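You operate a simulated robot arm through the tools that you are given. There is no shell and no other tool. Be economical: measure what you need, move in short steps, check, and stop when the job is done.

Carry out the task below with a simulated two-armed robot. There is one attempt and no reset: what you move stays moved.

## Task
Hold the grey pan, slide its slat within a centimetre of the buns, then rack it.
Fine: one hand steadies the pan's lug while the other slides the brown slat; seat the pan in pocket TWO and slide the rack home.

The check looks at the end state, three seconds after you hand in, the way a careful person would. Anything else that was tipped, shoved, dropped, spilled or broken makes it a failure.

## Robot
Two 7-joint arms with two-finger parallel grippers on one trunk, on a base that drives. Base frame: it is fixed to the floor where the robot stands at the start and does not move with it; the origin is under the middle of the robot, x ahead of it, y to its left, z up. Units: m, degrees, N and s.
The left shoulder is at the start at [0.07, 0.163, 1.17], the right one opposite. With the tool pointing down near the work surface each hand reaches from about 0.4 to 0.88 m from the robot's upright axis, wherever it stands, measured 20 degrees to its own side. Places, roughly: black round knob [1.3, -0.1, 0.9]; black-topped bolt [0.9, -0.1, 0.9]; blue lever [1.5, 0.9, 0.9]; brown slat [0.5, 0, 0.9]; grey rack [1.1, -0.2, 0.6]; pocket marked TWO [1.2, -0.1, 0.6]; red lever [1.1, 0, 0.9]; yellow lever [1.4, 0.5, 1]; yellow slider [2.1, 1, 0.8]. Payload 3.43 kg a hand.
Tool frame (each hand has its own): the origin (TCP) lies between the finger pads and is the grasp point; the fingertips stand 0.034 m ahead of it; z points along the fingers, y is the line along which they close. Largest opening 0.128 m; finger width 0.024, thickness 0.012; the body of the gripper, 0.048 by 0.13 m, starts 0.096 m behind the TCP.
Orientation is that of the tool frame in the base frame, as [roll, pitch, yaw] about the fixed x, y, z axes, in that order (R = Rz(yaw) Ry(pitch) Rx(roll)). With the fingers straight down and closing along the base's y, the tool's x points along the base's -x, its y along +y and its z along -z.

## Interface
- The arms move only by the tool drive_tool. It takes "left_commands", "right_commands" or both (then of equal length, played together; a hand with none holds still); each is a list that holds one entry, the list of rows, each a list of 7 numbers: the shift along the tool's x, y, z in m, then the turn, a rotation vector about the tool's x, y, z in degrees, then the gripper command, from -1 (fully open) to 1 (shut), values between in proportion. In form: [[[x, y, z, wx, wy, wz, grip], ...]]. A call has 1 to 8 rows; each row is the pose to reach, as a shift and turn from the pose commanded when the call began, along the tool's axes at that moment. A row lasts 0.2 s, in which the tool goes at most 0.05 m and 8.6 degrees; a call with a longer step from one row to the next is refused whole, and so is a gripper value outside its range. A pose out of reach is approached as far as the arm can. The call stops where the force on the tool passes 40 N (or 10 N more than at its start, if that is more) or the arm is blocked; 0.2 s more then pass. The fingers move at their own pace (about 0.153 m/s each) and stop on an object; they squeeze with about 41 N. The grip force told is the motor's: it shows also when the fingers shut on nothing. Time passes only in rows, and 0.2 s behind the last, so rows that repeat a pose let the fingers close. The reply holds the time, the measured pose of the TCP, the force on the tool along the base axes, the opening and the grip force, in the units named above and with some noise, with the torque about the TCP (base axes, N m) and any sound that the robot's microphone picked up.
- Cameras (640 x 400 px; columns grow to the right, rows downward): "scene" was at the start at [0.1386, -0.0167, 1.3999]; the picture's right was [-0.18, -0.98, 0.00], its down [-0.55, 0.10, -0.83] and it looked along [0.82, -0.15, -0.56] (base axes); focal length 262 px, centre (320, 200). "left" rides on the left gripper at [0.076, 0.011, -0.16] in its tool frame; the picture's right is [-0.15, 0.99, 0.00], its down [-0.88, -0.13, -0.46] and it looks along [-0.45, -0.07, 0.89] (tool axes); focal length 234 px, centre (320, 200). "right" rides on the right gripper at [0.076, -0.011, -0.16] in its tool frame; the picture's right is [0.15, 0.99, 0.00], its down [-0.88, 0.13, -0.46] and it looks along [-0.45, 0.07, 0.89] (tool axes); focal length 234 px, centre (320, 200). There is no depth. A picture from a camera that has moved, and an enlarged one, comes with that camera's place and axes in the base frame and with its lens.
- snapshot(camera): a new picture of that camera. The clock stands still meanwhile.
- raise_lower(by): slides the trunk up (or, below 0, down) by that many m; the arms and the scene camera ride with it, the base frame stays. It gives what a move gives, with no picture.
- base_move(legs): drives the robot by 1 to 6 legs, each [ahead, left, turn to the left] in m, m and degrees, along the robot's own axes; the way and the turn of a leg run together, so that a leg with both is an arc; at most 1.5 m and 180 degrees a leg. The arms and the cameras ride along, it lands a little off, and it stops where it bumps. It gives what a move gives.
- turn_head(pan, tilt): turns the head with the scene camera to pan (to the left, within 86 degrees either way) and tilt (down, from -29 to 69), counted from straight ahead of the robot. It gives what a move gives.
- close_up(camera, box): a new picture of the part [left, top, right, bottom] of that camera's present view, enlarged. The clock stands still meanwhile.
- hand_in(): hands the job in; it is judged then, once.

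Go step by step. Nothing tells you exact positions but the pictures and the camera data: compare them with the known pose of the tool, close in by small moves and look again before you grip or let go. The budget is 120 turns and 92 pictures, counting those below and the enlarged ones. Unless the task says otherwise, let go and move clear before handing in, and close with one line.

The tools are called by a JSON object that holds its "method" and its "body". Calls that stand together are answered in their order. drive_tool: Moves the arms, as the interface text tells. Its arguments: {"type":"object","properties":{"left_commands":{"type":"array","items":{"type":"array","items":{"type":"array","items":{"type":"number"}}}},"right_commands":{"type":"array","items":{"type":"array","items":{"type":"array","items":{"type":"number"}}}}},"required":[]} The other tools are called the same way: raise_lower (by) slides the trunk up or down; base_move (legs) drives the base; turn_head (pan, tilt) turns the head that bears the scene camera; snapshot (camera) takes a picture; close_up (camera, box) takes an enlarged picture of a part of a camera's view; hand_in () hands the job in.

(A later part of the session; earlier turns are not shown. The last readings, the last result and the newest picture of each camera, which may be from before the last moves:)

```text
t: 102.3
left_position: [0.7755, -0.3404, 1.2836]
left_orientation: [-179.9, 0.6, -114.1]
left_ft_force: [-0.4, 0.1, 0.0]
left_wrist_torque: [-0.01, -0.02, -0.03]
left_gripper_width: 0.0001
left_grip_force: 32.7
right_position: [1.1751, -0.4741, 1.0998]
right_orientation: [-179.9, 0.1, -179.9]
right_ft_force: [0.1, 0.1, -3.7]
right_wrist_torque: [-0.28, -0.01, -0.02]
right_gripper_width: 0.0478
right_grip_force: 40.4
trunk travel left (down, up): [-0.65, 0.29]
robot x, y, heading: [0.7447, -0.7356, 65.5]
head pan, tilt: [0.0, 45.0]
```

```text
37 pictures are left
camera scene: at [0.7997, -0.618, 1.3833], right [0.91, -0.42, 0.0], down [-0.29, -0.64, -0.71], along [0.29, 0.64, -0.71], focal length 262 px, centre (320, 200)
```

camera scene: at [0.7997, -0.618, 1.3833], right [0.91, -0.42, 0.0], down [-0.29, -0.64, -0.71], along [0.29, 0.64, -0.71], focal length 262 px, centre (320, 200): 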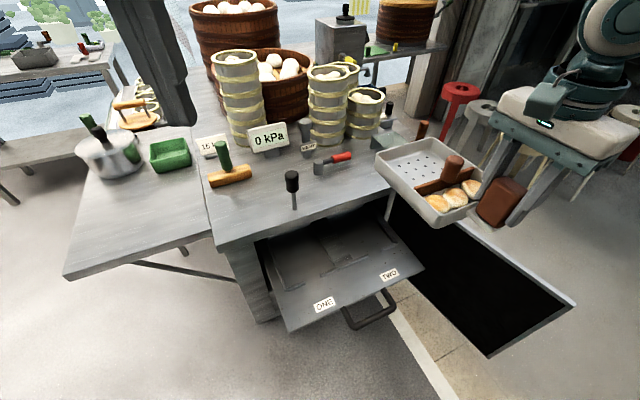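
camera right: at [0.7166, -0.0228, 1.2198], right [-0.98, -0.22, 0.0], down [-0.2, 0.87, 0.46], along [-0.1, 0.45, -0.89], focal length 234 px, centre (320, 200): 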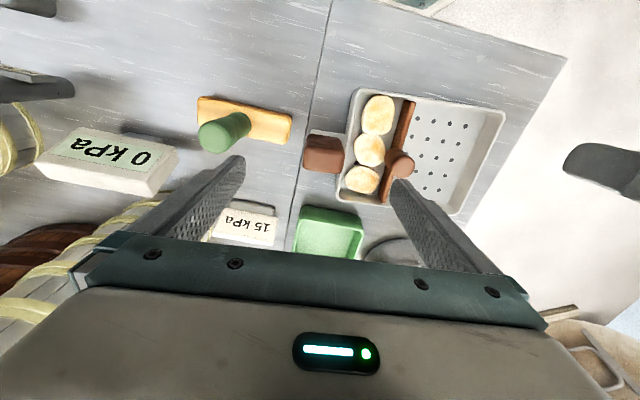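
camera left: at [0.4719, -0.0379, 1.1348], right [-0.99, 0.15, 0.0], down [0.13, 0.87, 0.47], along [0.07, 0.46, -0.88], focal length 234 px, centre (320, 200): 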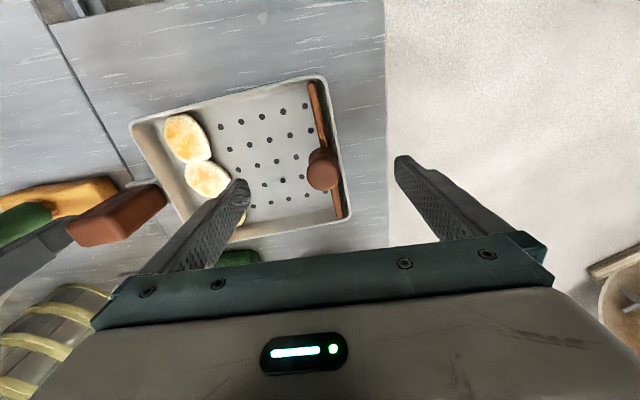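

The view confirms it; the pan is squared with its lug toward the aisle. I'll lower the trunk so the pan comes to rack height, outside the counter edge.

{"method": "raise_lower", "body": {"by": -0.15}}

{"method": "raise_lower", "body": {"by": -0.13}}

{"method": "turn_head", "body": {"pan": -15, "tilt": 32}}

{"method": "snapshot", "body": {"camera": "scene"}}

{"method": "snapshot", "body": {"camera": "right"}}

```text
t: 104.1
left_position: [0.7757, -0.3408, 1.1318]
left_orientation: [180.0, 0.8, -114.2]
left_ft_force: [-0.1, -1.3, -0.2]
left_wrist_torque: [-0.02, -0.02, -0.01]
left_gripper_width: 0.0003
left_grip_force: 32.9
right_position: [1.176, -0.4747, 0.9516]
right_orientation: [179.9, 0.2, -179.8]
right_ft_force: [-1.4, 0.5, -3.8]
right_wrist_torque: [-0.31, -0.02, 0.01]
right_gripper_width: 0.0477
right_grip_force: 40.9
trunk travel left (down, up): [-0.5, 0.44]
robot x, y, heading: [0.7431, -0.7361, 65.5]
head pan, tilt: [0.0, 45.0]
```

```text
t: 105.7
left_position: [0.7742, -0.3395, 1.0027]
left_orientation: [179.9, 0.7, -114.3]
left_ft_force: [-0.4, -1.0, -0.3]
left_wrist_torque: [0.01, -0.02, 0.0]
left_gripper_width: 0.0001
left_grip_force: 33.0
right_position: [1.1758, -0.4724, 0.822]
right_orientation: [-180.0, 0.2, -179.8]
right_ft_force: [0.2, -0.5, -2.7]
right_wrist_torque: [-0.26, 0.02, -0.01]
right_gripper_width: 0.0479
right_grip_force: 41.0
trunk travel left (down, up): [-0.37, 0.57]
robot x, y, heading: [0.7388, -0.7339, 65.4]
head pan, tilt: [0.0, 45.0]
```

```text
t: 106.5
left_position: [0.7756, -0.3407, 1.0028]
left_orientation: [179.9, 0.8, -114.2]
left_ft_force: [0.1, -0.6, -0.5]
left_wrist_torque: [0.01, -0.02, 0.01]
left_gripper_width: 0.0
left_grip_force: 33.0
right_position: [1.1752, -0.4723, 0.8204]
right_orientation: [-179.9, 0.0, -179.8]
right_ft_force: [0.9, -0.4, -3.4]
right_wrist_torque: [-0.33, 0.01, 0.01]
right_gripper_width: 0.0478
right_grip_force: 41.1
trunk travel left (down, up): [-0.37, 0.57]
robot x, y, heading: [0.7439, -0.7364, 65.3]
head pan, tilt: [-15.0, 32.0]
```

```text
36 pictures are left
camera scene: at [0.8227, -0.6224, 1.1226], right [0.77, -0.64, 0.0], down [-0.34, -0.41, -0.85], along [0.54, 0.65, -0.53], focal length 262 px, centre (320, 200)
```

scene: 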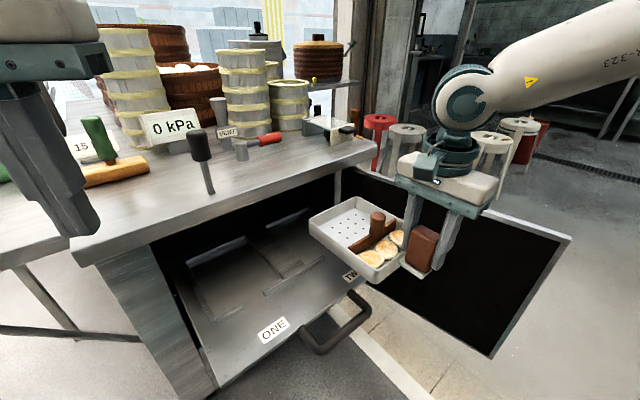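

```text
35 pictures are left
camera right: at [1.1003, -0.4846, 0.9807], right [-0.15, 0.99, 0.0], down [0.88, 0.13, 0.46], along [0.45, 0.07, -0.89], focal length 234 px, centre (320, 200)
```

right: 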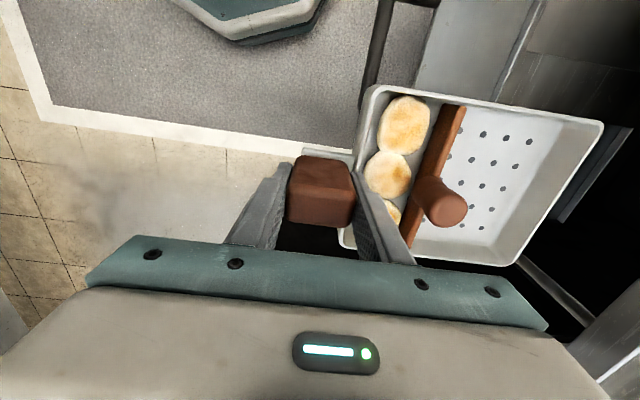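

{"method": "close_up", "body": {"camera": "scene", "box": [150, 170, 380, 310]}}

{"method": "close_up", "body": {"camera": "right", "box": [340, 0, 640, 280]}}

```text
2.78 times, centred on (265, 240) of scene
camera zoom: at [0.8227, -0.6224, 1.1226], right [0.77, -0.64, 0.0], down [-0.34, -0.41, -0.85], along [0.54, 0.65, -0.53], focal length 730 px, centre (473, 89)
```

zoom: 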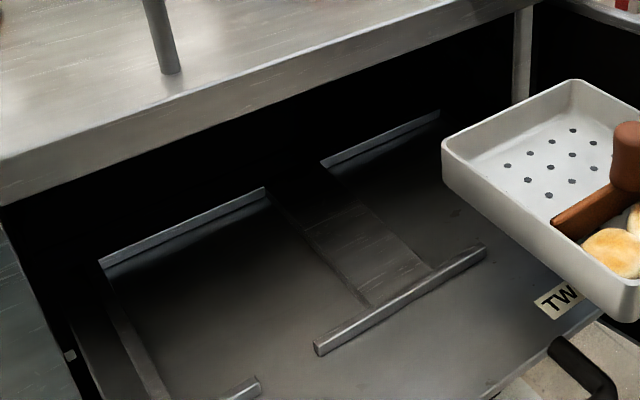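

```text
1.43 times, centred on (490, 140) of right
camera zoom: at [1.1003, -0.4846, 0.9807], right [-0.15, 0.99, 0.0], down [0.88, 0.13, 0.46], along [0.45, 0.07, -0.89], focal length 334 px, centre (77, 286)
```

zoom: 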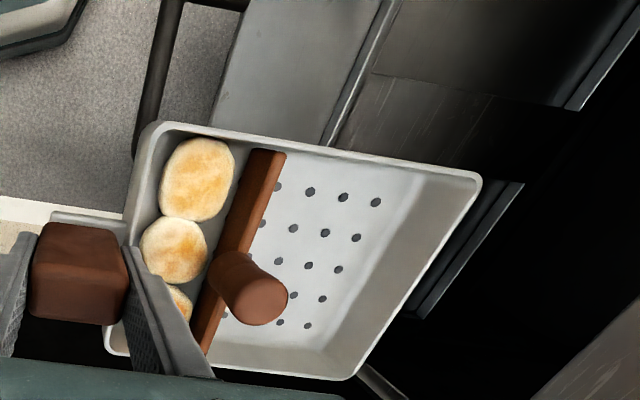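

Pocket TWO measures x 1.098–1.255 and y -0.039 to -0.239, plate z≈0.627; the counter edge is y≈-0.185. The pan rim is centred on x=1.175 and the lug sits 0.129 in front of its centre, so the target TCP is about (1.1765, -0.268, 0.707). I'll lower and move in partway.

{"method": "drive_tool", "body": {"right_commands": [[[0, 0, 0.025, 0, 0, 0, 1], [0, 0, 0.05, 0, 0, 0, 1], [0, 0, 0.075, 0, 0, 0, 1], [0, 0.03, 0.075, 0, 0, 0, 1], [0, 0.065, 0.075, 0, 0, 0, 1], [0, 0.1, 0.075, 0, 0, 0, 1], [0, 0.135, 0.075, 0, 0, 0, 1], [-0.001, 0.17, 0.075, 0, 0, 0, 1]]]}}

{"method": "close_up", "body": {"camera": "scene", "box": [210, 110, 440, 290]}}

{"method": "snapshot", "body": {"camera": "right"}}

```text
t: 108.2
left_position: [0.776, -0.3378, 1.003]
left_orientation: [-179.9, 0.6, -114.3]
left_ft_force: [0.4, 0.3, -0.4]
left_wrist_torque: [-0.06, 0.01, 0.02]
left_gripper_width: 0.0
left_grip_force: 32.6
right_position: [1.1791, -0.3041, 0.7442]
right_orientation: [-179.8, 0.0, -179.8]
right_ft_force: [0.1, -0.1, -2.7]
right_wrist_torque: [-0.28, -0.03, 0.0]
right_gripper_width: 0.0478
right_grip_force: 41.2
trunk travel left (down, up): [-0.37, 0.57]
robot x, y, heading: [0.7402, -0.7378, 65.7]
head pan, tilt: [-15.0, 32.0]
```

```text
2.22 times, centred on (325, 200) of scene
camera zoom: at [0.8232, -0.6214, 1.1225], right [0.77, -0.64, 0.0], down [-0.34, -0.41, -0.85], along [0.54, 0.65, -0.53], focal length 583 px, centre (309, 200)
```

zoom: 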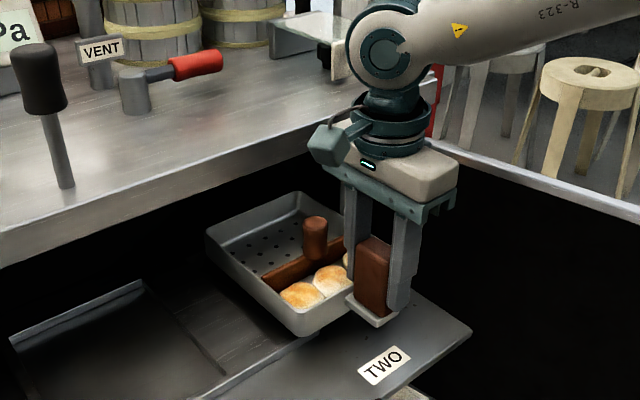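

```text
31 pictures are left
camera right: at [1.1028, -0.3142, 0.9036], right [-0.15, 0.99, 0.0], down [0.88, 0.13, 0.46], along [0.45, 0.07, -0.89], focal length 234 px, centre (320, 200)
```

right: 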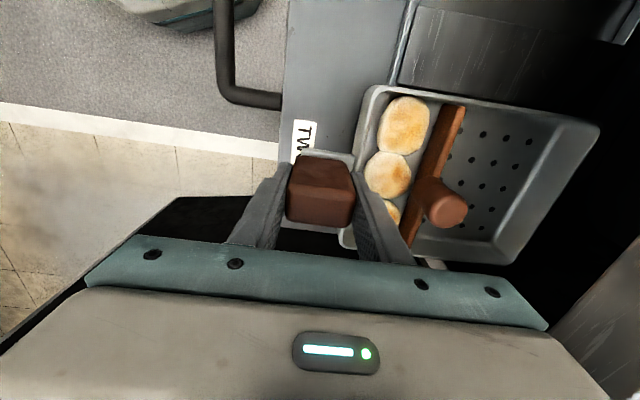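

{"method": "drive_tool", "body": {"right_commands": [[[0.001, 0.012, 0, 0, 0, 0, 1], [0.0025, 0.024, 0, 0, 0, 0, 1], [0.0025, 0.036, 0.0, 0, 0, 0, 1], [0.0025, 0.036, 0.01, 0, 0, 0, 1], [0.0025, 0.036, 0.016, 0, 0, 0, 1]]]}}

{"method": "close_up", "body": {"camera": "right", "box": [260, 0, 620, 280]}}

{"method": "close_up", "body": {"camera": "scene", "box": [230, 150, 410, 290]}}

```text
t: 109.5
left_position: [0.776, -0.3393, 1.0026]
left_orientation: [-179.9, 0.5, -114.1]
left_ft_force: [-0.3, 0.0, -0.1]
left_wrist_torque: [0.01, 0.02, 0.0]
left_gripper_width: 0.0
left_grip_force: 32.9
right_position: [1.1755, -0.2662, 0.73]
right_orientation: [-180.0, 0.3, -179.8]
right_ft_force: [0.2, -0.2, -4.0]
right_wrist_torque: [-0.27, -0.01, 0.03]
right_gripper_width: 0.0477
right_grip_force: 41.3
trunk travel left (down, up): [-0.37, 0.57]
robot x, y, heading: [0.7451, -0.7381, 65.3]
head pan, tilt: [-15.0, 32.0]
```

```text
1.43 times, centred on (440, 140) of right
camera zoom: at [1.0996, -0.2772, 0.8893], right [-0.15, 0.99, 0.0], down [0.88, 0.13, 0.46], along [0.45, 0.07, -0.89], focal length 334 px, centre (149, 286)
```

zoom: 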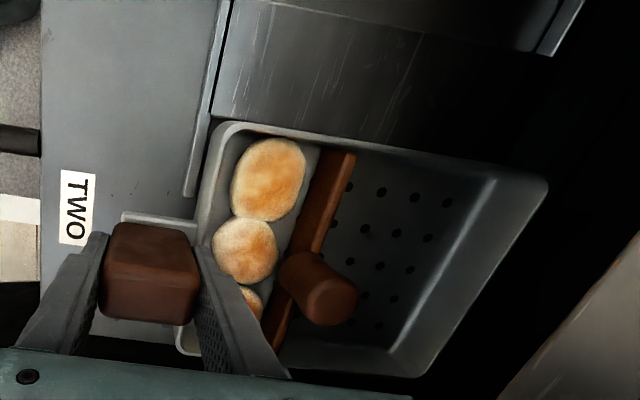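

```text
2.86 times, centred on (320, 220) of scene
camera zoom: at [0.8229, -0.622, 1.1226], right [0.77, -0.64, 0.0], down [-0.34, -0.41, -0.85], along [0.54, 0.65, -0.53], focal length 749 px, centre (320, 143)
```

zoom: 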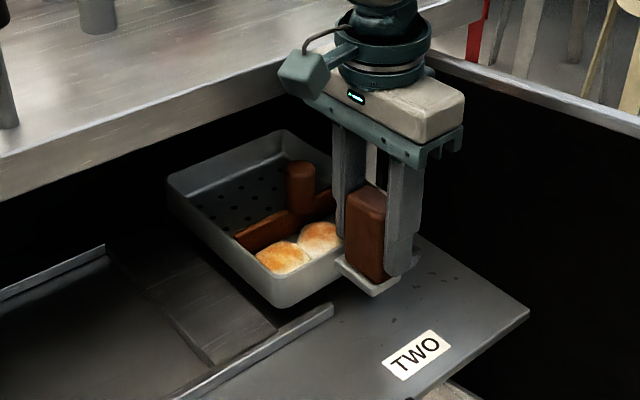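

Aligned within millimetres. I'll nudge 1.5 mm in and lower until contact.

{"method": "drive_tool", "body": {"right_commands": [[[0, 0.0015, 0.004, 0, 0, 0, 1], [0, 0.0015, 0.009, 0, 0, 0, 1], [0, 0.0015, 0.014, 0, 0, 0, 1], [0, 0.0015, 0.018, 0, 0, 0, 1]]]}}

{"method": "close_up", "body": {"camera": "scene", "box": [230, 150, 410, 290]}}

```text
t: 110.5
left_position: [0.775, -0.3395, 1.0031]
left_orientation: [180.0, 0.8, -114.3]
left_ft_force: [-0.3, -0.7, 0.6]
left_wrist_torque: [0.04, 0.02, 0.0]
left_gripper_width: 0.0001
left_grip_force: 32.8
right_position: [1.175, -0.2653, 0.7143]
right_orientation: [179.7, 0.2, -179.9]
right_ft_force: [4.0, -0.7, 10.1]
right_wrist_torque: [0.06, 0.78, -0.04]
right_gripper_width: 0.048
right_grip_force: 40.8
trunk travel left (down, up): [-0.37, 0.57]
robot x, y, heading: [0.7446, -0.7375, 65.7]
head pan, tilt: [-15.0, 32.0]
```

```text
2.86 times, centred on (320, 220) of scene
camera zoom: at [0.8224, -0.6233, 1.1231], right [0.77, -0.64, 0.0], down [-0.34, -0.41, -0.85], along [0.54, 0.65, -0.53], focal length 749 px, centre (320, 143)
```

zoom: 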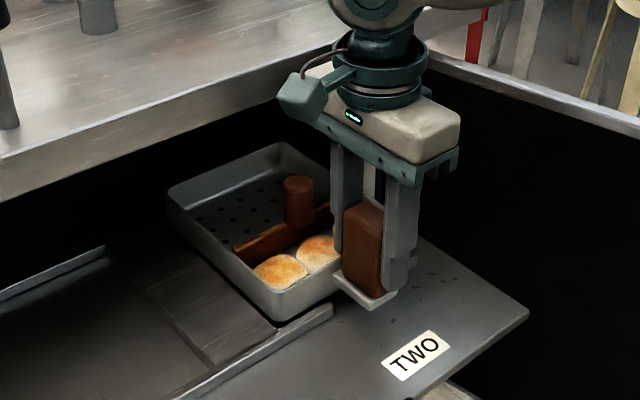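

Contact torque points to the pan's front edge resting on the centre strip (left front). I'll lift a little, shift 4 mm inward and lower again.

{"method": "drive_tool", "body": {"right_commands": [[[0, 0, -0.008, 0, 0, 0, 1], [0, 0.004, -0.008, 0, 0, 0, 1], [0, 0.004, -0.003, 0, 0, 0, 1], [0, 0.004, 0.001, 0, 0, 0, 1]]]}}

{"method": "close_up", "body": {"camera": "scene", "box": [260, 190, 360, 270]}}

{"method": "close_up", "body": {"camera": "right", "box": [260, 0, 500, 240]}}

```text
t: 111.5
left_position: [0.7746, -0.341, 1.0039]
left_orientation: [180.0, 0.7, -114.2]
left_ft_force: [-0.3, -0.5, -0.1]
left_wrist_torque: [-0.04, 0.0, 0.03]
left_gripper_width: 0.0001
left_grip_force: 33.0
right_position: [1.1739, -0.2597, 0.7138]
right_orientation: [179.8, 0.2, -180.0]
right_ft_force: [3.5, -0.4, 14.4]
right_wrist_torque: [0.22, 1.18, -0.1]
right_gripper_width: 0.0477
right_grip_force: 41.6
trunk travel left (down, up): [-0.37, 0.57]
robot x, y, heading: [0.7448, -0.7354, 65.3]
head pan, tilt: [-15.0, 32.0]
```

```text
5.00 times, centred on (310, 230) of scene
camera zoom: at [0.8222, -0.6235, 1.1233], right [0.77, -0.64, 0.0], down [-0.34, -0.41, -0.85], along [0.54, 0.65, -0.53], focal length 1311 px, centre (370, 50)
```

zoom: 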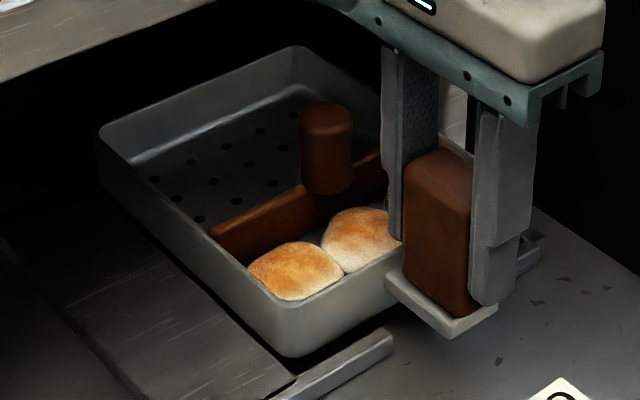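

```text
1.67 times, centred on (380, 120) of right
camera zoom: at [1.0981, -0.2724, 0.8731], right [-0.15, 0.99, 0.0], down [0.88, 0.13, 0.46], along [0.45, 0.07, -0.89], focal length 390 px, centre (220, 333)
```

zoom: 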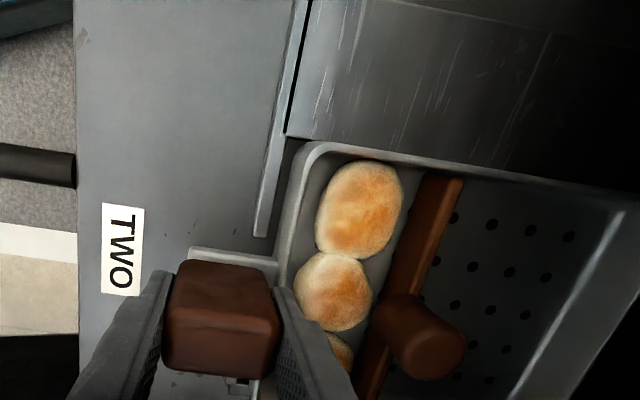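

Now the front clears the strip; the torque and picture show the pan's left wall on the raised divider. I'll shift 4 mm to +x and lower again.

{"method": "drive_tool", "body": {"right_commands": [[[0, 0, -0.008, 0, 0, 0, 1], [-0.005, -0.002, -0.008, 0, 0, 0, 1], [-0.005, -0.002, -0.003, 0, 0, 0, 1], [-0.005, -0.002, 0.001, 0, 0, 0, 1]]]}}

{"method": "close_up", "body": {"camera": "right", "box": [260, 0, 620, 280]}}

```text
t: 112.5
left_position: [0.7747, -0.3406, 1.003]
left_orientation: [180.0, 0.7, -114.1]
left_ft_force: [0.3, 0.6, -0.1]
left_wrist_torque: [0.0, 0.04, 0.0]
left_gripper_width: 0.0002
left_grip_force: 33.5
right_position: [1.1791, -0.262, 0.7125]
right_orientation: [179.8, 0.2, -179.8]
right_ft_force: [0.3, -0.5, 13.1]
right_wrist_torque: [0.14, -1.32, -0.04]
right_gripper_width: 0.0479
right_grip_force: 41.1
trunk travel left (down, up): [-0.37, 0.57]
robot x, y, heading: [0.7465, -0.7372, 65.7]
head pan, tilt: [-15.0, 32.0]
```

```text
1.43 times, centred on (440, 140) of right
camera zoom: at [1.1025, -0.2751, 0.8717], right [-0.15, 0.99, 0.0], down [0.88, 0.13, 0.46], along [0.45, 0.07, -0.89], focal length 334 px, centre (149, 286)
```

zoom: 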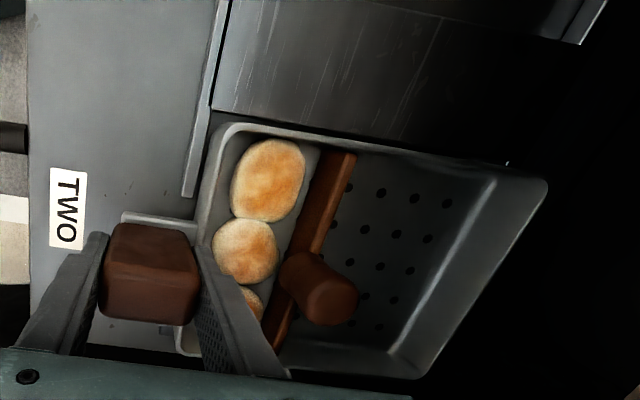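

{"method": "drive_tool", "body": {"right_commands": [[[0, 0, -0.007, 0, 0, 0, 1], [0.0027, 0.0, -0.007, 0, 0, 0, 1], [0.0027, 0, -0.003, 0, 0, 0, 1], [0.0027, 0, 0.0, 0, 0, 0, 1]]]}}

```text
t: 113.5
left_position: [0.7747, -0.3393, 1.0028]
left_orientation: [180.0, 0.8, -114.1]
left_ft_force: [0.0, -0.4, 0.5]
left_wrist_torque: [0.02, 0.0, -0.03]
left_gripper_width: 0.0003
left_grip_force: 32.9
right_position: [1.176, -0.263, 0.7096]
right_orientation: [-179.8, 0.2, -179.8]
right_ft_force: [0.8, -0.4, -3.2]
right_wrist_torque: [-0.34, 0.0, -0.02]
right_gripper_width: 0.0478
right_grip_force: 40.9
trunk travel left (down, up): [-0.37, 0.57]
robot x, y, heading: [0.7452, -0.7319, 65.3]
head pan, tilt: [-15.0, 32.0]
```

It dropped in with no contact force at z=0.7096, lower than before. I'll keep lowering in small steps to find the floor.

{"method": "drive_tool", "body": {"right_commands": [[[0, 0, 0.002, 0, 0, 0, 1], [0, 0, 0.004, 0, 0, 0, 1]]]}}

```text
t: 114.0
left_position: [0.774, -0.3405, 1.0019]
left_orientation: [-180.0, 0.8, -114.1]
left_ft_force: [-0.6, -0.3, 0.3]
left_wrist_torque: [-0.04, 0.02, 0.0]
left_gripper_width: 0.0
left_grip_force: 33.0
right_position: [1.1746, -0.262, 0.705]
right_orientation: [-179.9, 0.1, -179.8]
right_ft_force: [-0.3, 0.0, -3.1]
right_wrist_torque: [-0.3, -0.03, -0.01]
right_gripper_width: 0.0475
right_grip_force: 40.9
trunk travel left (down, up): [-0.37, 0.57]
robot x, y, heading: [0.7381, -0.7367, 65.6]
head pan, tilt: [-15.0, 32.0]
```

{"method": "drive_tool", "body": {"right_commands": [[[0, 0, 0.002, 0, 0, 0, 1], [0, 0, 0.004, 0, 0, 0, 1], [0, 0, 0.006, 0, 0, 0, 1]]]}}

{"method": "close_up", "body": {"camera": "scene", "box": [240, 170, 380, 290]}}

```text
t: 114.8
left_position: [0.776, -0.3392, 1.002]
left_orientation: [179.9, 0.7, -114.1]
left_ft_force: [0.4, -0.2, 0.6]
left_wrist_torque: [-0.02, -0.02, -0.02]
left_gripper_width: 0.0001
left_grip_force: 33.5
right_position: [1.1755, -0.2632, 0.6998]
right_orientation: [-180.0, 0.2, -179.8]
right_ft_force: [0.8, 0.5, -2.6]
right_wrist_torque: [0.04, 0.12, -0.05]
right_gripper_width: 0.0475
right_grip_force: 41.7
trunk travel left (down, up): [-0.37, 0.57]
robot x, y, heading: [0.7423, -0.7368, 65.4]
head pan, tilt: [-15.0, 32.0]
```

```text
3.33 times, centred on (310, 230) of scene
camera zoom: at [0.8227, -0.6224, 1.1227], right [0.77, -0.64, 0.0], down [-0.34, -0.41, -0.85], along [0.54, 0.65, -0.53], focal length 874 px, centre (353, 100)
```

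zoom: 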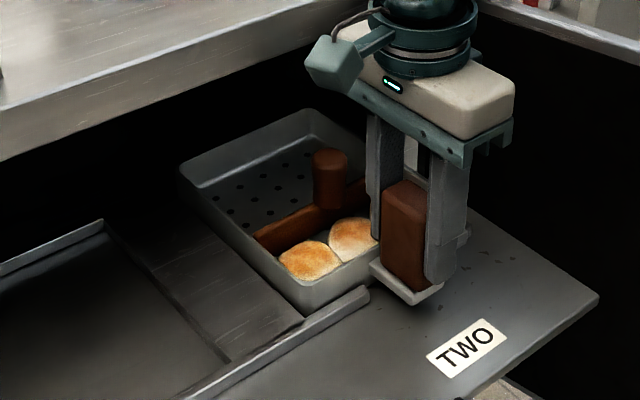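

The pan is now bearing on the plate between the strips. I'll lower one more millimetre or two, then open a little.

{"method": "drive_tool", "body": {"right_commands": [[[0, 0, 0.002, 0, 0, 0, 1], [0, 0, 0.002, 0, 0, 0, 1]]]}}

{"method": "drive_tool", "body": {"right_commands": [[[0, 0, 0, 0, 0, 0, 0.15], [0, 0, 0, 0, 0, 0, 0.05], [0, 0, 0, 0, 0, 0, 0.05]]]}}

{"method": "close_up", "body": {"camera": "right", "box": [260, 0, 620, 280]}}

```text
t: 115.5
left_position: [0.7745, -0.3409, 1.003]
left_orientation: [-180.0, 0.7, -114.1]
left_ft_force: [-0.6, -0.8, 0.0]
left_wrist_torque: [-0.03, 0.03, 0.0]
left_gripper_width: 0.0
left_grip_force: 33.0
right_position: [1.1764, -0.2648, 0.6988]
right_orientation: [179.8, 0.2, -179.8]
right_ft_force: [3.5, -1.1, 13.7]
right_wrist_torque: [0.1, 1.13, 0.05]
right_gripper_width: 0.0478
right_grip_force: 41.3
trunk travel left (down, up): [-0.37, 0.57]
robot x, y, heading: [0.7423, -0.7376, 65.3]
head pan, tilt: [-15.0, 32.0]
```

```text
t: 116.2
left_position: [0.7746, -0.3386, 1.0028]
left_orientation: [180.0, 0.8, -114.0]
left_ft_force: [0.3, -0.1, -0.3]
left_wrist_torque: [-0.02, -0.03, -0.03]
left_gripper_width: 0.0
left_grip_force: 33.0
right_position: [1.1762, -0.2642, 0.6985]
right_orientation: [-180.0, 0.2, -179.8]
right_ft_force: [0.8, 0.9, 0.8]
right_wrist_torque: [0.03, -0.02, 0.0]
right_gripper_width: 0.0606
right_grip_force: 0.0
trunk travel left (down, up): [-0.37, 0.57]
robot x, y, heading: [0.7407, -0.7401, 65.5]
head pan, tilt: [-15.0, 32.0]
```

```text
1.43 times, centred on (440, 140) of right
camera zoom: at [1.1002, -0.2748, 0.8575], right [-0.15, 0.99, 0.0], down [0.88, 0.13, 0.46], along [0.45, 0.07, -0.89], focal length 334 px, centre (149, 286)
```

zoom: 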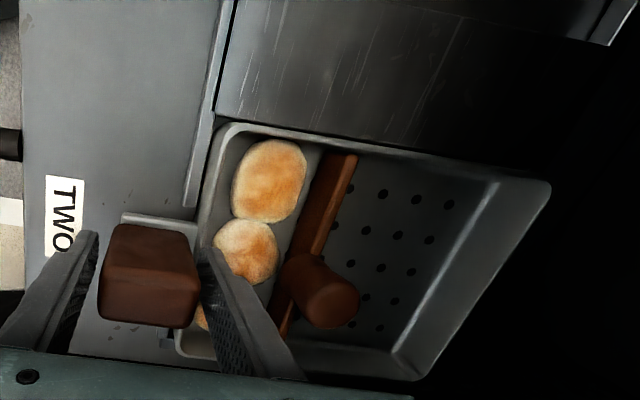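

Seated and released. I'll raise straight up clear of the lug, then pull back.

{"method": "drive_tool", "body": {"right_commands": [[[0, 0, -0.02, 0, 0, 0, 0.05], [0, 0, -0.045, 0, 0, 0, 0.05], [0, 0, -0.075, 0, 0, 0, 0.05], [0, 0, -0.1, 0, 0, 0, 0.05], [0, -0.04, -0.1, 0, 0, 0, 0.05], [0, -0.08, -0.1, 0, 0, 0, 0.05], [0, -0.12, -0.1, 0, 0, 0, 0.05], [0, -0.16, -0.1, 0, 0, 0, 0.05]]]}}

{"method": "close_up", "body": {"camera": "scene", "box": [200, 150, 420, 310]}}

{"method": "close_up", "body": {"camera": "right", "box": [260, 0, 640, 280]}}

```text
t: 118.0
left_position: [0.7744, -0.3407, 1.0039]
left_orientation: [-180.0, 0.7, -114.1]
left_ft_force: [0.4, 0.3, 0.3]
left_wrist_torque: [0.03, -0.02, -0.01]
left_gripper_width: 0.0
left_grip_force: 32.5
right_position: [1.1739, -0.4287, 0.8016]
right_orientation: [179.9, 0.2, -179.8]
right_ft_force: [0.2, 0.0, 0.0]
right_wrist_torque: [0.03, 0.01, 0.01]
right_gripper_width: 0.0604
right_grip_force: 0.0
trunk travel left (down, up): [-0.37, 0.57]
robot x, y, heading: [0.7449, -0.7399, 65.4]
head pan, tilt: [-15.0, 32.0]
```

```text
2.50 times, centred on (310, 230) of scene
camera zoom: at [0.8225, -0.6236, 1.1229], right [0.77, -0.64, 0.0], down [-0.34, -0.41, -0.85], along [0.54, 0.65, -0.53], focal length 656 px, centre (345, 125)
```

zoom: 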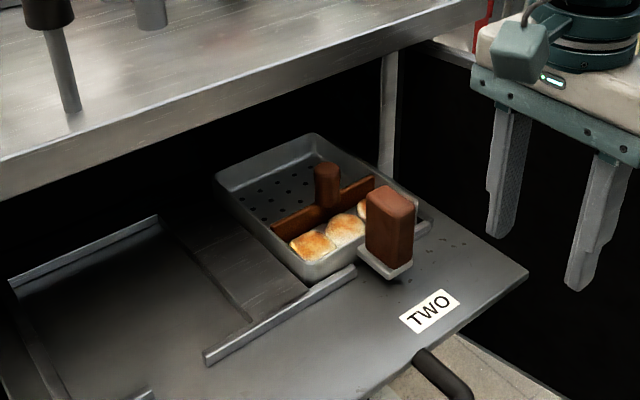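

```text
1.43 times, centred on (450, 140) of right
camera zoom: at [1.0983, -0.4396, 0.961], right [-0.15, 0.99, 0.0], down [0.88, 0.13, 0.46], along [0.45, 0.07, -0.89], focal length 334 px, centre (134, 286)
```

zoom: 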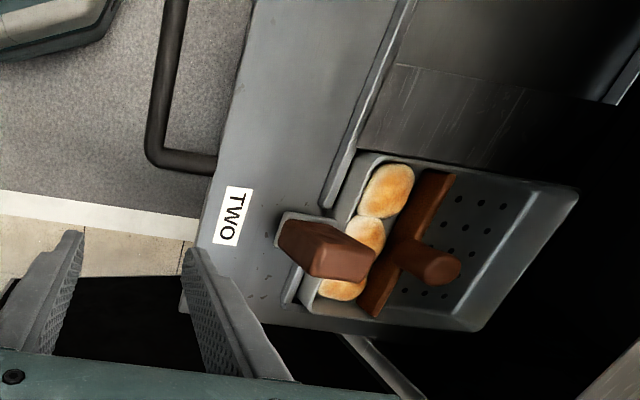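

The pan is seated in TWO and the slat is still beside the buns. Next I'll straddle the rack handle bar at about (1.063, -0.415, 0.61) with the right hand to push it home.

{"method": "drive_tool", "body": {"right_commands": [[[0.037, 0.004, 0, 0, 0, 0, 0.05], [0.074, 0.009, 0, 0, 0, 0, 0.05], [0.111, 0.0137, 0, 0, 0, 0, 0.05], [0.111, 0.0137, 0.04, 0, 0, 0, 0.05], [0.111, 0.0137, 0.08, 0, 0, 0, 0.05], [0.111, 0.0137, 0.12, 0, 0, 0, 0.05]]]}}

{"method": "snapshot", "body": {"camera": "right"}}

{"method": "close_up", "body": {"camera": "scene", "box": [200, 200, 440, 360]}}

```text
t: 119.5
left_position: [0.7763, -0.3387, 1.0024]
left_orientation: [180.0, 0.6, -114.3]
left_ft_force: [0.1, 0.1, -0.7]
left_wrist_torque: [0.02, 0.03, 0.0]
left_gripper_width: 0.0
left_grip_force: 33.1
right_position: [1.0675, -0.4076, 0.6774]
right_orientation: [-179.9, 0.1, -179.7]
right_ft_force: [-0.8, 1.6, 0.9]
right_wrist_torque: [-0.02, 0.02, -0.02]
right_gripper_width: 0.0605
right_grip_force: 0.2
trunk travel left (down, up): [-0.37, 0.57]
robot x, y, heading: [0.7451, -0.7361, 65.4]
head pan, tilt: [-15.0, 32.0]
```

```text
20 pictures are left
camera right: at [0.9924, -0.4193, 0.8359], right [-0.15, 0.99, 0.0], down [0.88, 0.13, 0.46], along [0.45, 0.07, -0.89], focal length 234 px, centre (320, 200)
```

right: 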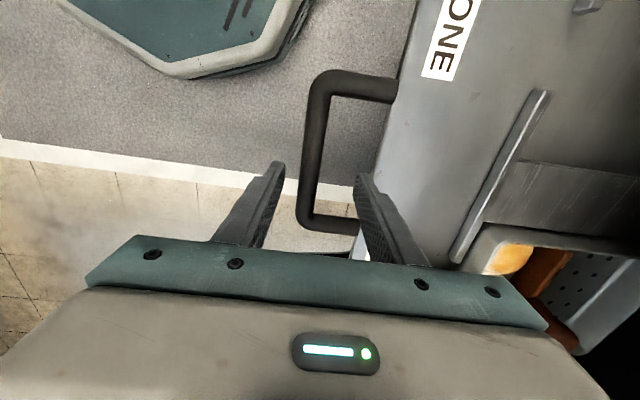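

```text
2.50 times, centred on (320, 280) of scene
camera zoom: at [0.8232, -0.622, 1.1227], right [0.77, -0.64, 0.0], down [-0.34, -0.41, -0.85], along [0.54, 0.65, -0.53], focal length 656 px, centre (320, 0)
```

zoom: 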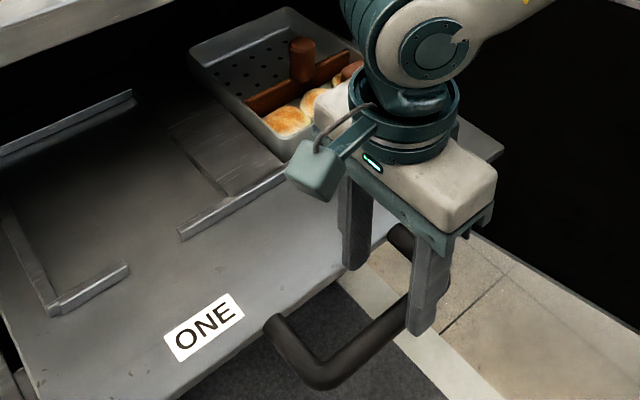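

To keep the gripper body clear of the counter while pushing, I'll use a closed fist turned 90° in front of the bar instead of straddling it.

{"method": "drive_tool", "body": {"right_commands": [[[0, 0, -0.04, 0, 0, 0, 1], [0, -0.02, -0.08, 0, 0, 0, 1], [0, -0.04, -0.09, 0, 0, -8, 1], [0, -0.05, -0.09, 0, 0, -16, 1], [0, -0.06, -0.09, 0, 0, -24, 1], [0, -0.06, -0.09, 0, 0, -32, 1], [0, -0.06, -0.09, 0, 0, -40, 1], [0, -0.06, -0.09, 0, 0, -48, 1]]]}}

{"method": "drive_tool", "body": {"right_commands": [[[0, 0, 0, 0, 0, -8, 1], [0, 0, 0, 0, 0, -16, 1], [0, 0, 0, 0, 0, -24, 1], [0, 0, 0, 0, 0, -32, 1], [0, 0, 0, 0, 0, -40, 1], [0, 0, 0, 0, 0, -42, 1]]]}}

{"method": "snapshot", "body": {"camera": "right"}}

```text
t: 121.2
left_position: [0.7749, -0.3393, 1.0025]
left_orientation: [-180.0, 0.8, -114.2]
left_ft_force: [0.3, 0.3, 0.1]
left_wrist_torque: [0.02, -0.06, 0.0]
left_gripper_width: 0.0001
left_grip_force: 32.6
right_position: [1.0665, -0.4696, 0.7688]
right_orientation: [-179.9, 0.1, -131.7]
right_ft_force: [-0.6, 0.6, -0.5]
right_wrist_torque: [0.01, 0.01, 0.04]
right_gripper_width: 0.0003
right_grip_force: 33.1
trunk travel left (down, up): [-0.37, 0.57]
robot x, y, heading: [0.7411, -0.7375, 65.4]
head pan, tilt: [-15.0, 32.0]
```

```text
t: 122.7
left_position: [0.7748, -0.3402, 1.0028]
left_orientation: [-180.0, 0.7, -114.1]
left_ft_force: [0.1, -0.3, -0.3]
left_wrist_torque: [0.03, 0.01, -0.01]
left_gripper_width: 0.0001
left_grip_force: 32.7
right_position: [1.0652, -0.4714, 0.7674]
right_orientation: [-179.8, 0.0, -89.7]
right_ft_force: [-0.1, 0.1, -0.3]
right_wrist_torque: [0.01, -0.02, 0.01]
right_gripper_width: 0.0002
right_grip_force: 32.8
trunk travel left (down, up): [-0.37, 0.57]
robot x, y, heading: [0.7417, -0.7361, 65.3]
head pan, tilt: [-15.0, 32.0]
```

```text
18 pictures are left
camera right: at [1.0772, -0.5464, 0.9273], right [-0.99, -0.15, 0.0], down [-0.14, 0.88, 0.45], along [-0.07, 0.45, -0.89], focal length 234 px, centre (320, 200)
```

right: 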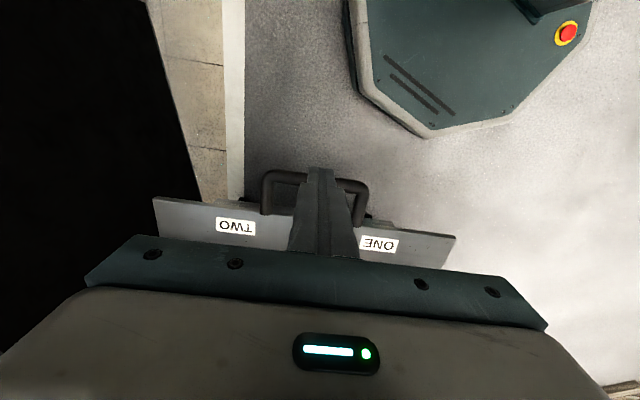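

{"method": "drive_tool", "body": {"right_commands": [[[0, 0, 0.04, 0, 0, 0, 1], [0, 0, 0.08, 0, 0, 0, 1], [0, 0, 0.12, 0, 0, 0, 1], [0, 0, 0.15, 0, 0, 0, 1], [-0.015, 0, 0.15, 0, 0, 0, 1], [-0.03, 0, 0.15, 0, 0, 0, 1]]]}}

{"method": "close_up", "body": {"camera": "scene", "box": [200, 160, 440, 340]}}

```text
t: 124.0
left_position: [0.7755, -0.3398, 1.0035]
left_orientation: [179.9, 0.7, -114.2]
left_ft_force: [-0.2, -0.1, 0.6]
left_wrist_torque: [0.02, -0.01, -0.02]
left_gripper_width: 0.0
left_grip_force: 32.9
right_position: [1.0672, -0.4402, 0.6186]
right_orientation: [-179.9, 0.0, -89.7]
right_ft_force: [0.2, 0.2, 0.1]
right_wrist_torque: [0.01, -0.02, 0.0]
right_gripper_width: 0.0002
right_grip_force: 32.8
trunk travel left (down, up): [-0.37, 0.57]
robot x, y, heading: [0.7418, -0.7362, 65.4]
head pan, tilt: [-15.0, 32.0]
```

```text
2.22 times, centred on (320, 250) of scene
camera zoom: at [0.8227, -0.6224, 1.1227], right [0.77, -0.64, 0.0], down [-0.34, -0.41, -0.85], along [0.54, 0.65, -0.53], focal length 583 px, centre (320, 89)
```

zoom: 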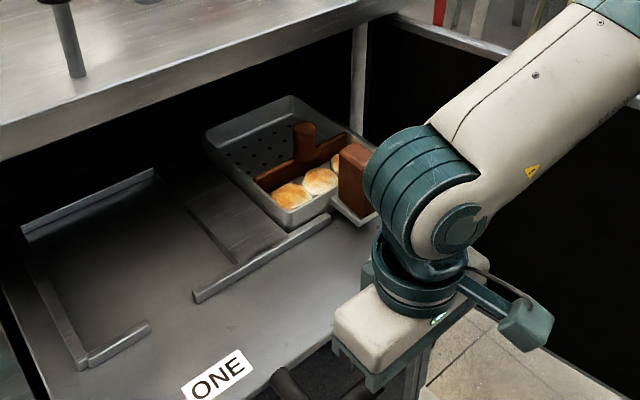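

The fist is in front of the bar. I'll push gently.

{"method": "drive_tool", "body": {"right_commands": [[[-0.008, 0, 0, 0, 0, 0, 1], [-0.016, 0, 0, 0, 0, 0, 1], [-0.024, 0, 0, 0, 0, 0, 1], [-0.032, 0, 0, 0, 0, 0, 1], [-0.04, 0, 0, 0, 0, 0, 1]]]}}

{"method": "close_up", "body": {"camera": "scene", "box": [200, 160, 440, 340]}}

```text
t: 125.2
left_position: [0.7747, -0.3388, 1.0023]
left_orientation: [-180.0, 0.7, -114.2]
left_ft_force: [-0.2, -1.0, 0.0]
left_wrist_torque: [-0.04, -0.01, 0.0]
left_gripper_width: 0.0001
left_grip_force: 33.0
right_position: [1.0691, -0.4024, 0.6223]
right_orientation: [180.0, -0.1, -89.7]
right_ft_force: [-0.7, -1.5, -0.4]
right_wrist_torque: [-0.04, -0.02, -0.01]
right_gripper_width: 0.0004
right_grip_force: 32.9
right hand out of reach, approached as far as the arm can: row 5
trunk travel left (down, up): [-0.37, 0.57]
robot x, y, heading: [0.743, -0.7352, 65.3]
head pan, tilt: [-15.0, 32.0]
```

```text
2.22 times, centred on (320, 250) of scene
camera zoom: at [0.8225, -0.6226, 1.1228], right [0.77, -0.64, 0.0], down [-0.34, -0.41, -0.85], along [0.54, 0.65, -0.53], focal length 583 px, centre (320, 89)
```

zoom: 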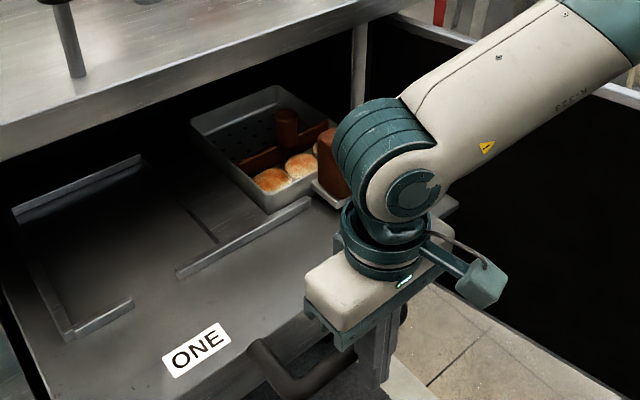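

The rack slides easily at about 1.5 N. The arm is near its limit, so I'll push on by creeping the base along +y.

{"method": "base_move", "body": {"legs": [[0.055, 0.025, 0]]}}

{"method": "snapshot", "body": {"camera": "scene"}}

```text
t: 126.2
left_position: [0.7742, -0.2776, 1.0026]
left_orientation: [-179.9, 0.6, -114.2]
left_ft_force: [-0.8, 1.3, -0.6]
left_wrist_torque: [-0.04, 0.02, 0.0]
left_gripper_width: 0.0
left_grip_force: 33.1
right_position: [1.0703, -0.3411, 0.6213]
right_orientation: [-179.9, 0.0, -89.9]
right_ft_force: [0.3, 0.1, -0.2]
right_wrist_torque: [-0.02, -0.02, -0.01]
right_gripper_width: 0.0
right_grip_force: 33.5
trunk travel left (down, up): [-0.37, 0.57]
robot x, y, heading: [0.7427, -0.6739, 65.6]
head pan, tilt: [-15.0, 32.0]
```

```text
15 pictures are left
camera scene: at [0.8232, -0.56, 1.1225], right [0.77, -0.64, 0.0], down [-0.34, -0.41, -0.85], along [0.54, 0.65, -0.53], focal length 262 px, centre (320, 200)
```

scene: 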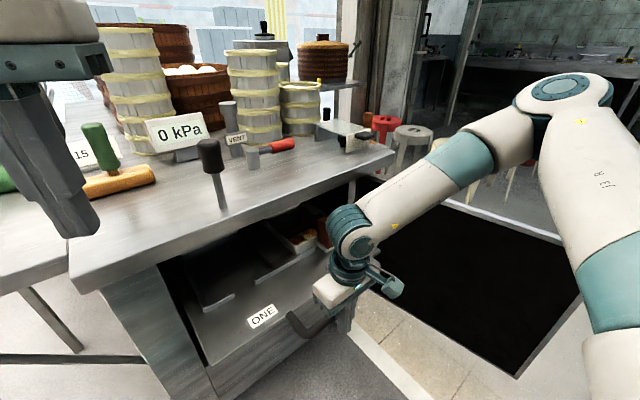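

{"method": "base_move", "body": {"legs": [[0.036, 0.0165, 0]]}}

{"method": "base_move", "body": {"legs": [[0.018, 0.0083, 0]]}}

{"method": "close_up", "body": {"camera": "scene", "box": [150, 130, 420, 350]}}

```text
t: 127.1
left_position: [0.7758, -0.238, 1.0019]
left_orientation: [180.0, 0.5, -114.2]
left_ft_force: [0.2, 0.1, -0.6]
left_wrist_torque: [-0.05, -0.04, -0.02]
left_gripper_width: 0.0001
left_grip_force: 33.3
right_position: [1.0703, -0.3007, 0.6209]
right_orientation: [180.0, 0.0, -89.8]
right_ft_force: [0.5, 0.9, 0.0]
right_wrist_torque: [-0.03, -0.04, -0.01]
right_gripper_width: 0.0
right_grip_force: 32.5
trunk travel left (down, up): [-0.37, 0.57]
robot x, y, heading: [0.7458, -0.6377, 65.4]
head pan, tilt: [-15.0, 32.0]
```

```text
t: 127.9
left_position: [0.7755, -0.2168, 1.0023]
left_orientation: [-180.0, 0.5, -114.3]
left_ft_force: [0.0, 0.3, -1.0]
left_wrist_torque: [-0.04, 0.0, 0.01]
left_gripper_width: 0.0
left_grip_force: 32.9
right_position: [1.0713, -0.2826, 0.6208]
right_orientation: [-179.9, -0.1, -89.9]
right_ft_force: [0.5, 1.5, 0.3]
right_wrist_torque: [-0.02, 0.0, 0.0]
right_gripper_width: 0.0
right_grip_force: 33.0
trunk travel left (down, up): [-0.37, 0.57]
robot x, y, heading: [0.7454, -0.6168, 65.4]
head pan, tilt: [-15.0, 32.0]
```

```text
1.82 times, centred on (285, 240) of scene
camera zoom: at [0.8241, -0.5013, 1.1226], right [0.77, -0.64, 0.0], down [-0.34, -0.41, -0.85], along [0.54, 0.65, -0.53], focal length 477 px, centre (384, 127)
```

zoom: 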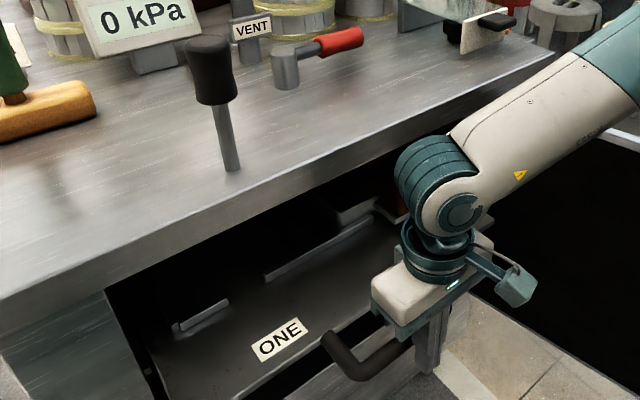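

{"method": "base_move", "body": {"legs": [[0.011, 0.005, 0]]}}

{"method": "base_move", "body": {"legs": [[0.009, 0.004, 0]]}}

{"method": "close_up", "body": {"camera": "scene", "box": [150, 130, 420, 350]}}

```text
t: 128.7
left_position: [0.7773, -0.2075, 1.0029]
left_orientation: [-180.0, 0.6, -114.2]
left_ft_force: [-0.4, -0.7, -0.6]
left_wrist_torque: [-0.02, 0.01, 0.01]
left_gripper_width: 0.0001
left_grip_force: 33.2
right_position: [1.0709, -0.2692, 0.6228]
right_orientation: [-180.0, 0.1, -89.8]
right_ft_force: [-0.2, -0.5, -0.2]
right_wrist_torque: [0.0, 0.02, -0.01]
right_gripper_width: 0.0001
right_grip_force: 32.7
trunk travel left (down, up): [-0.37, 0.57]
robot x, y, heading: [0.7435, -0.6037, 65.7]
head pan, tilt: [-15.0, 32.0]
```

```text
t: 129.4
left_position: [0.7767, -0.1971, 1.0029]
left_orientation: [179.9, 0.5, -114.2]
left_ft_force: [0.1, 0.1, -0.4]
left_wrist_torque: [0.01, 0.03, 0.01]
left_gripper_width: 0.0003
left_grip_force: 32.8
right_position: [1.071, -0.2598, 0.6209]
right_orientation: [-180.0, 0.1, -89.9]
right_ft_force: [0.1, 1.2, -0.4]
right_wrist_torque: [-0.02, 0.02, -0.02]
right_gripper_width: 0.0
right_grip_force: 33.5
trunk travel left (down, up): [-0.37, 0.57]
robot x, y, heading: [0.7435, -0.5944, 65.2]
head pan, tilt: [-15.0, 32.0]
```

```text
1.82 times, centred on (285, 240) of scene
camera zoom: at [0.8243, -0.4803, 1.1227], right [0.77, -0.64, 0.0], down [-0.34, -0.41, -0.85], along [0.54, 0.65, -0.53], focal length 477 px, centre (384, 127)
```

zoom: 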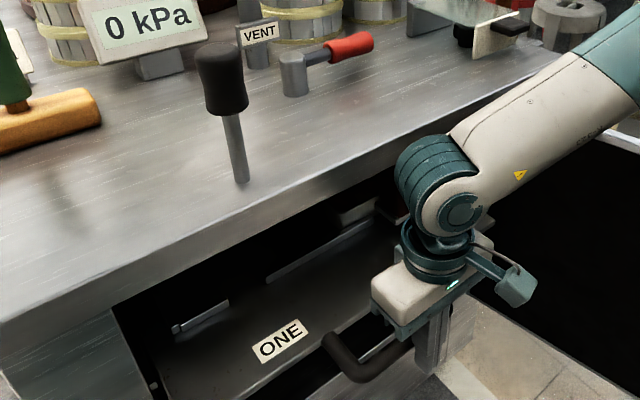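

The plate is nearly flush and still sliding freely, but the wrist is close to the counter edge. I'll back off and lean the hand about 30° so the wrist stays clear, then look.

{"method": "base_move", "body": {"legs": [[-0.09, -0.04, 0]]}}

{"method": "drive_tool", "body": {"right_commands": [[[0, 0, 0, 0, -6, 0, 1], [0, 0, 0, 0, -12, 0, 1], [0, 0, 0, 0, -18, 0, 1], [0, 0, 0, 0, -24, 0, 1], [0, 0, 0, 0, -30, 0, 1], [0, 0, 0, 0, -35, 0, 1]]]}}

{"method": "snapshot", "body": {"camera": "scene"}}

```text
t: 130.5
left_position: [0.7747, -0.2983, 1.0034]
left_orientation: [-180.0, 0.7, -114.1]
left_ft_force: [0.1, 0.4, 0.2]
left_wrist_torque: [0.02, 0.02, -0.01]
left_gripper_width: 0.0001
left_grip_force: 32.9
right_position: [1.0688, -0.3589, 0.6216]
right_orientation: [-180.0, 0.2, -89.7]
right_ft_force: [-0.4, -0.1, 0.7]
right_wrist_torque: [0.02, 0.01, 0.04]
right_gripper_width: 0.0
right_grip_force: 32.7
trunk travel left (down, up): [-0.37, 0.57]
robot x, y, heading: [0.7424, -0.6904, 65.6]
head pan, tilt: [-15.0, 32.0]
```

```text
t: 131.9
left_position: [0.7742, -0.2967, 1.0027]
left_orientation: [-180.0, 0.5, -114.0]
left_ft_force: [0.4, -0.5, 0.7]
left_wrist_torque: [0.03, 0.02, -0.02]
left_gripper_width: 0.0002
left_grip_force: 33.4
right_position: [1.0871, -0.3087, 0.6098]
right_orientation: [179.8, 35.0, -89.8]
right_ft_force: [0.5, -0.4, 0.4]
right_wrist_torque: [0.0, -0.02, -0.04]
right_gripper_width: 0.0
right_grip_force: 32.7
right hand out of reach, approached as far as the arm can: row 4, 5, 6
trunk travel left (down, up): [-0.37, 0.57]
robot x, y, heading: [0.7436, -0.6937, 65.4]
head pan, tilt: [-15.0, 32.0]
```

```text
12 pictures are left
camera scene: at [0.8227, -0.5792, 1.1227], right [0.77, -0.64, 0.0], down [-0.34, -0.41, -0.85], along [0.54, 0.65, -0.53], focal length 262 px, centre (320, 200)
```

scene: 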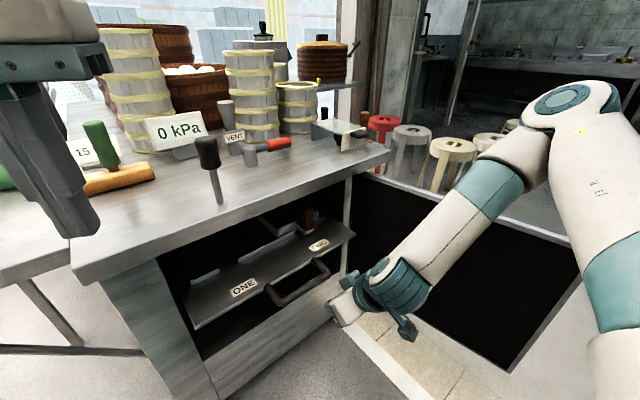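

The hand now leans back with fingers toward the handle. I'll creep forward to contact and push on.

{"method": "base_move", "body": {"legs": [[0.045, 0.021, 0]]}}

{"method": "base_move", "body": {"legs": [[0.018, 0.0083, 0]]}}

{"method": "close_up", "body": {"camera": "scene", "box": [150, 160, 420, 350]}}

```text
t: 132.8
left_position: [0.7734, -0.2454, 1.0021]
left_orientation: [179.9, 0.5, -114.1]
left_ft_force: [-0.3, 0.4, -0.6]
left_wrist_torque: [-0.06, -0.01, 0.05]
left_gripper_width: 0.0002
left_grip_force: 33.4
right_position: [1.0851, -0.2603, 0.6092]
right_orientation: [-179.9, 35.0, -89.7]
right_ft_force: [-0.2, 0.5, -0.5]
right_wrist_torque: [-0.01, 0.04, 0.01]
right_gripper_width: 0.0
right_grip_force: 32.9
trunk travel left (down, up): [-0.37, 0.57]
robot x, y, heading: [0.7424, -0.6408, 65.8]
head pan, tilt: [-15.0, 32.0]
```

```text
t: 133.6
left_position: [0.7733, -0.2251, 1.0019]
left_orientation: [-180.0, 0.6, -114.0]
left_ft_force: [0.4, 0.6, 1.0]
left_wrist_torque: [-0.05, 0.03, 0.0]
left_gripper_width: 0.0003
left_grip_force: 33.0
right_position: [1.0837, -0.239, 0.6095]
right_orientation: [-180.0, 35.0, -89.7]
right_ft_force: [-0.8, 0.6, -0.2]
right_wrist_torque: [0.03, 0.02, 0.0]
right_gripper_width: 0.0002
right_grip_force: 32.9
trunk travel left (down, up): [-0.37, 0.57]
robot x, y, heading: [0.738, -0.6257, 65.3]
head pan, tilt: [-15.0, 32.0]
```

```text
2.11 times, centred on (285, 255) of scene
camera zoom: at [0.8215, -0.5089, 1.1226], right [0.77, -0.64, 0.0], down [-0.34, -0.41, -0.85], along [0.54, 0.65, -0.53], focal length 552 px, centre (394, 84)
```

zoom: 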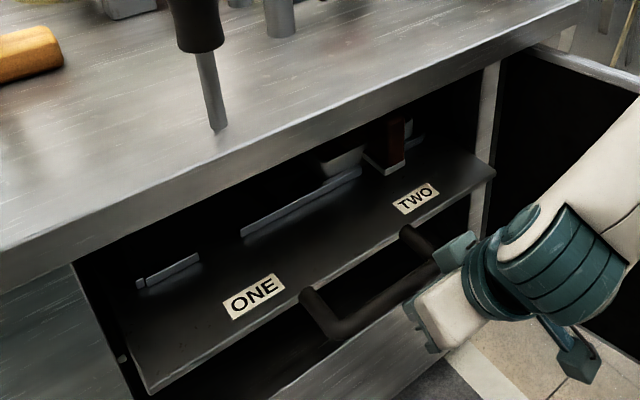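

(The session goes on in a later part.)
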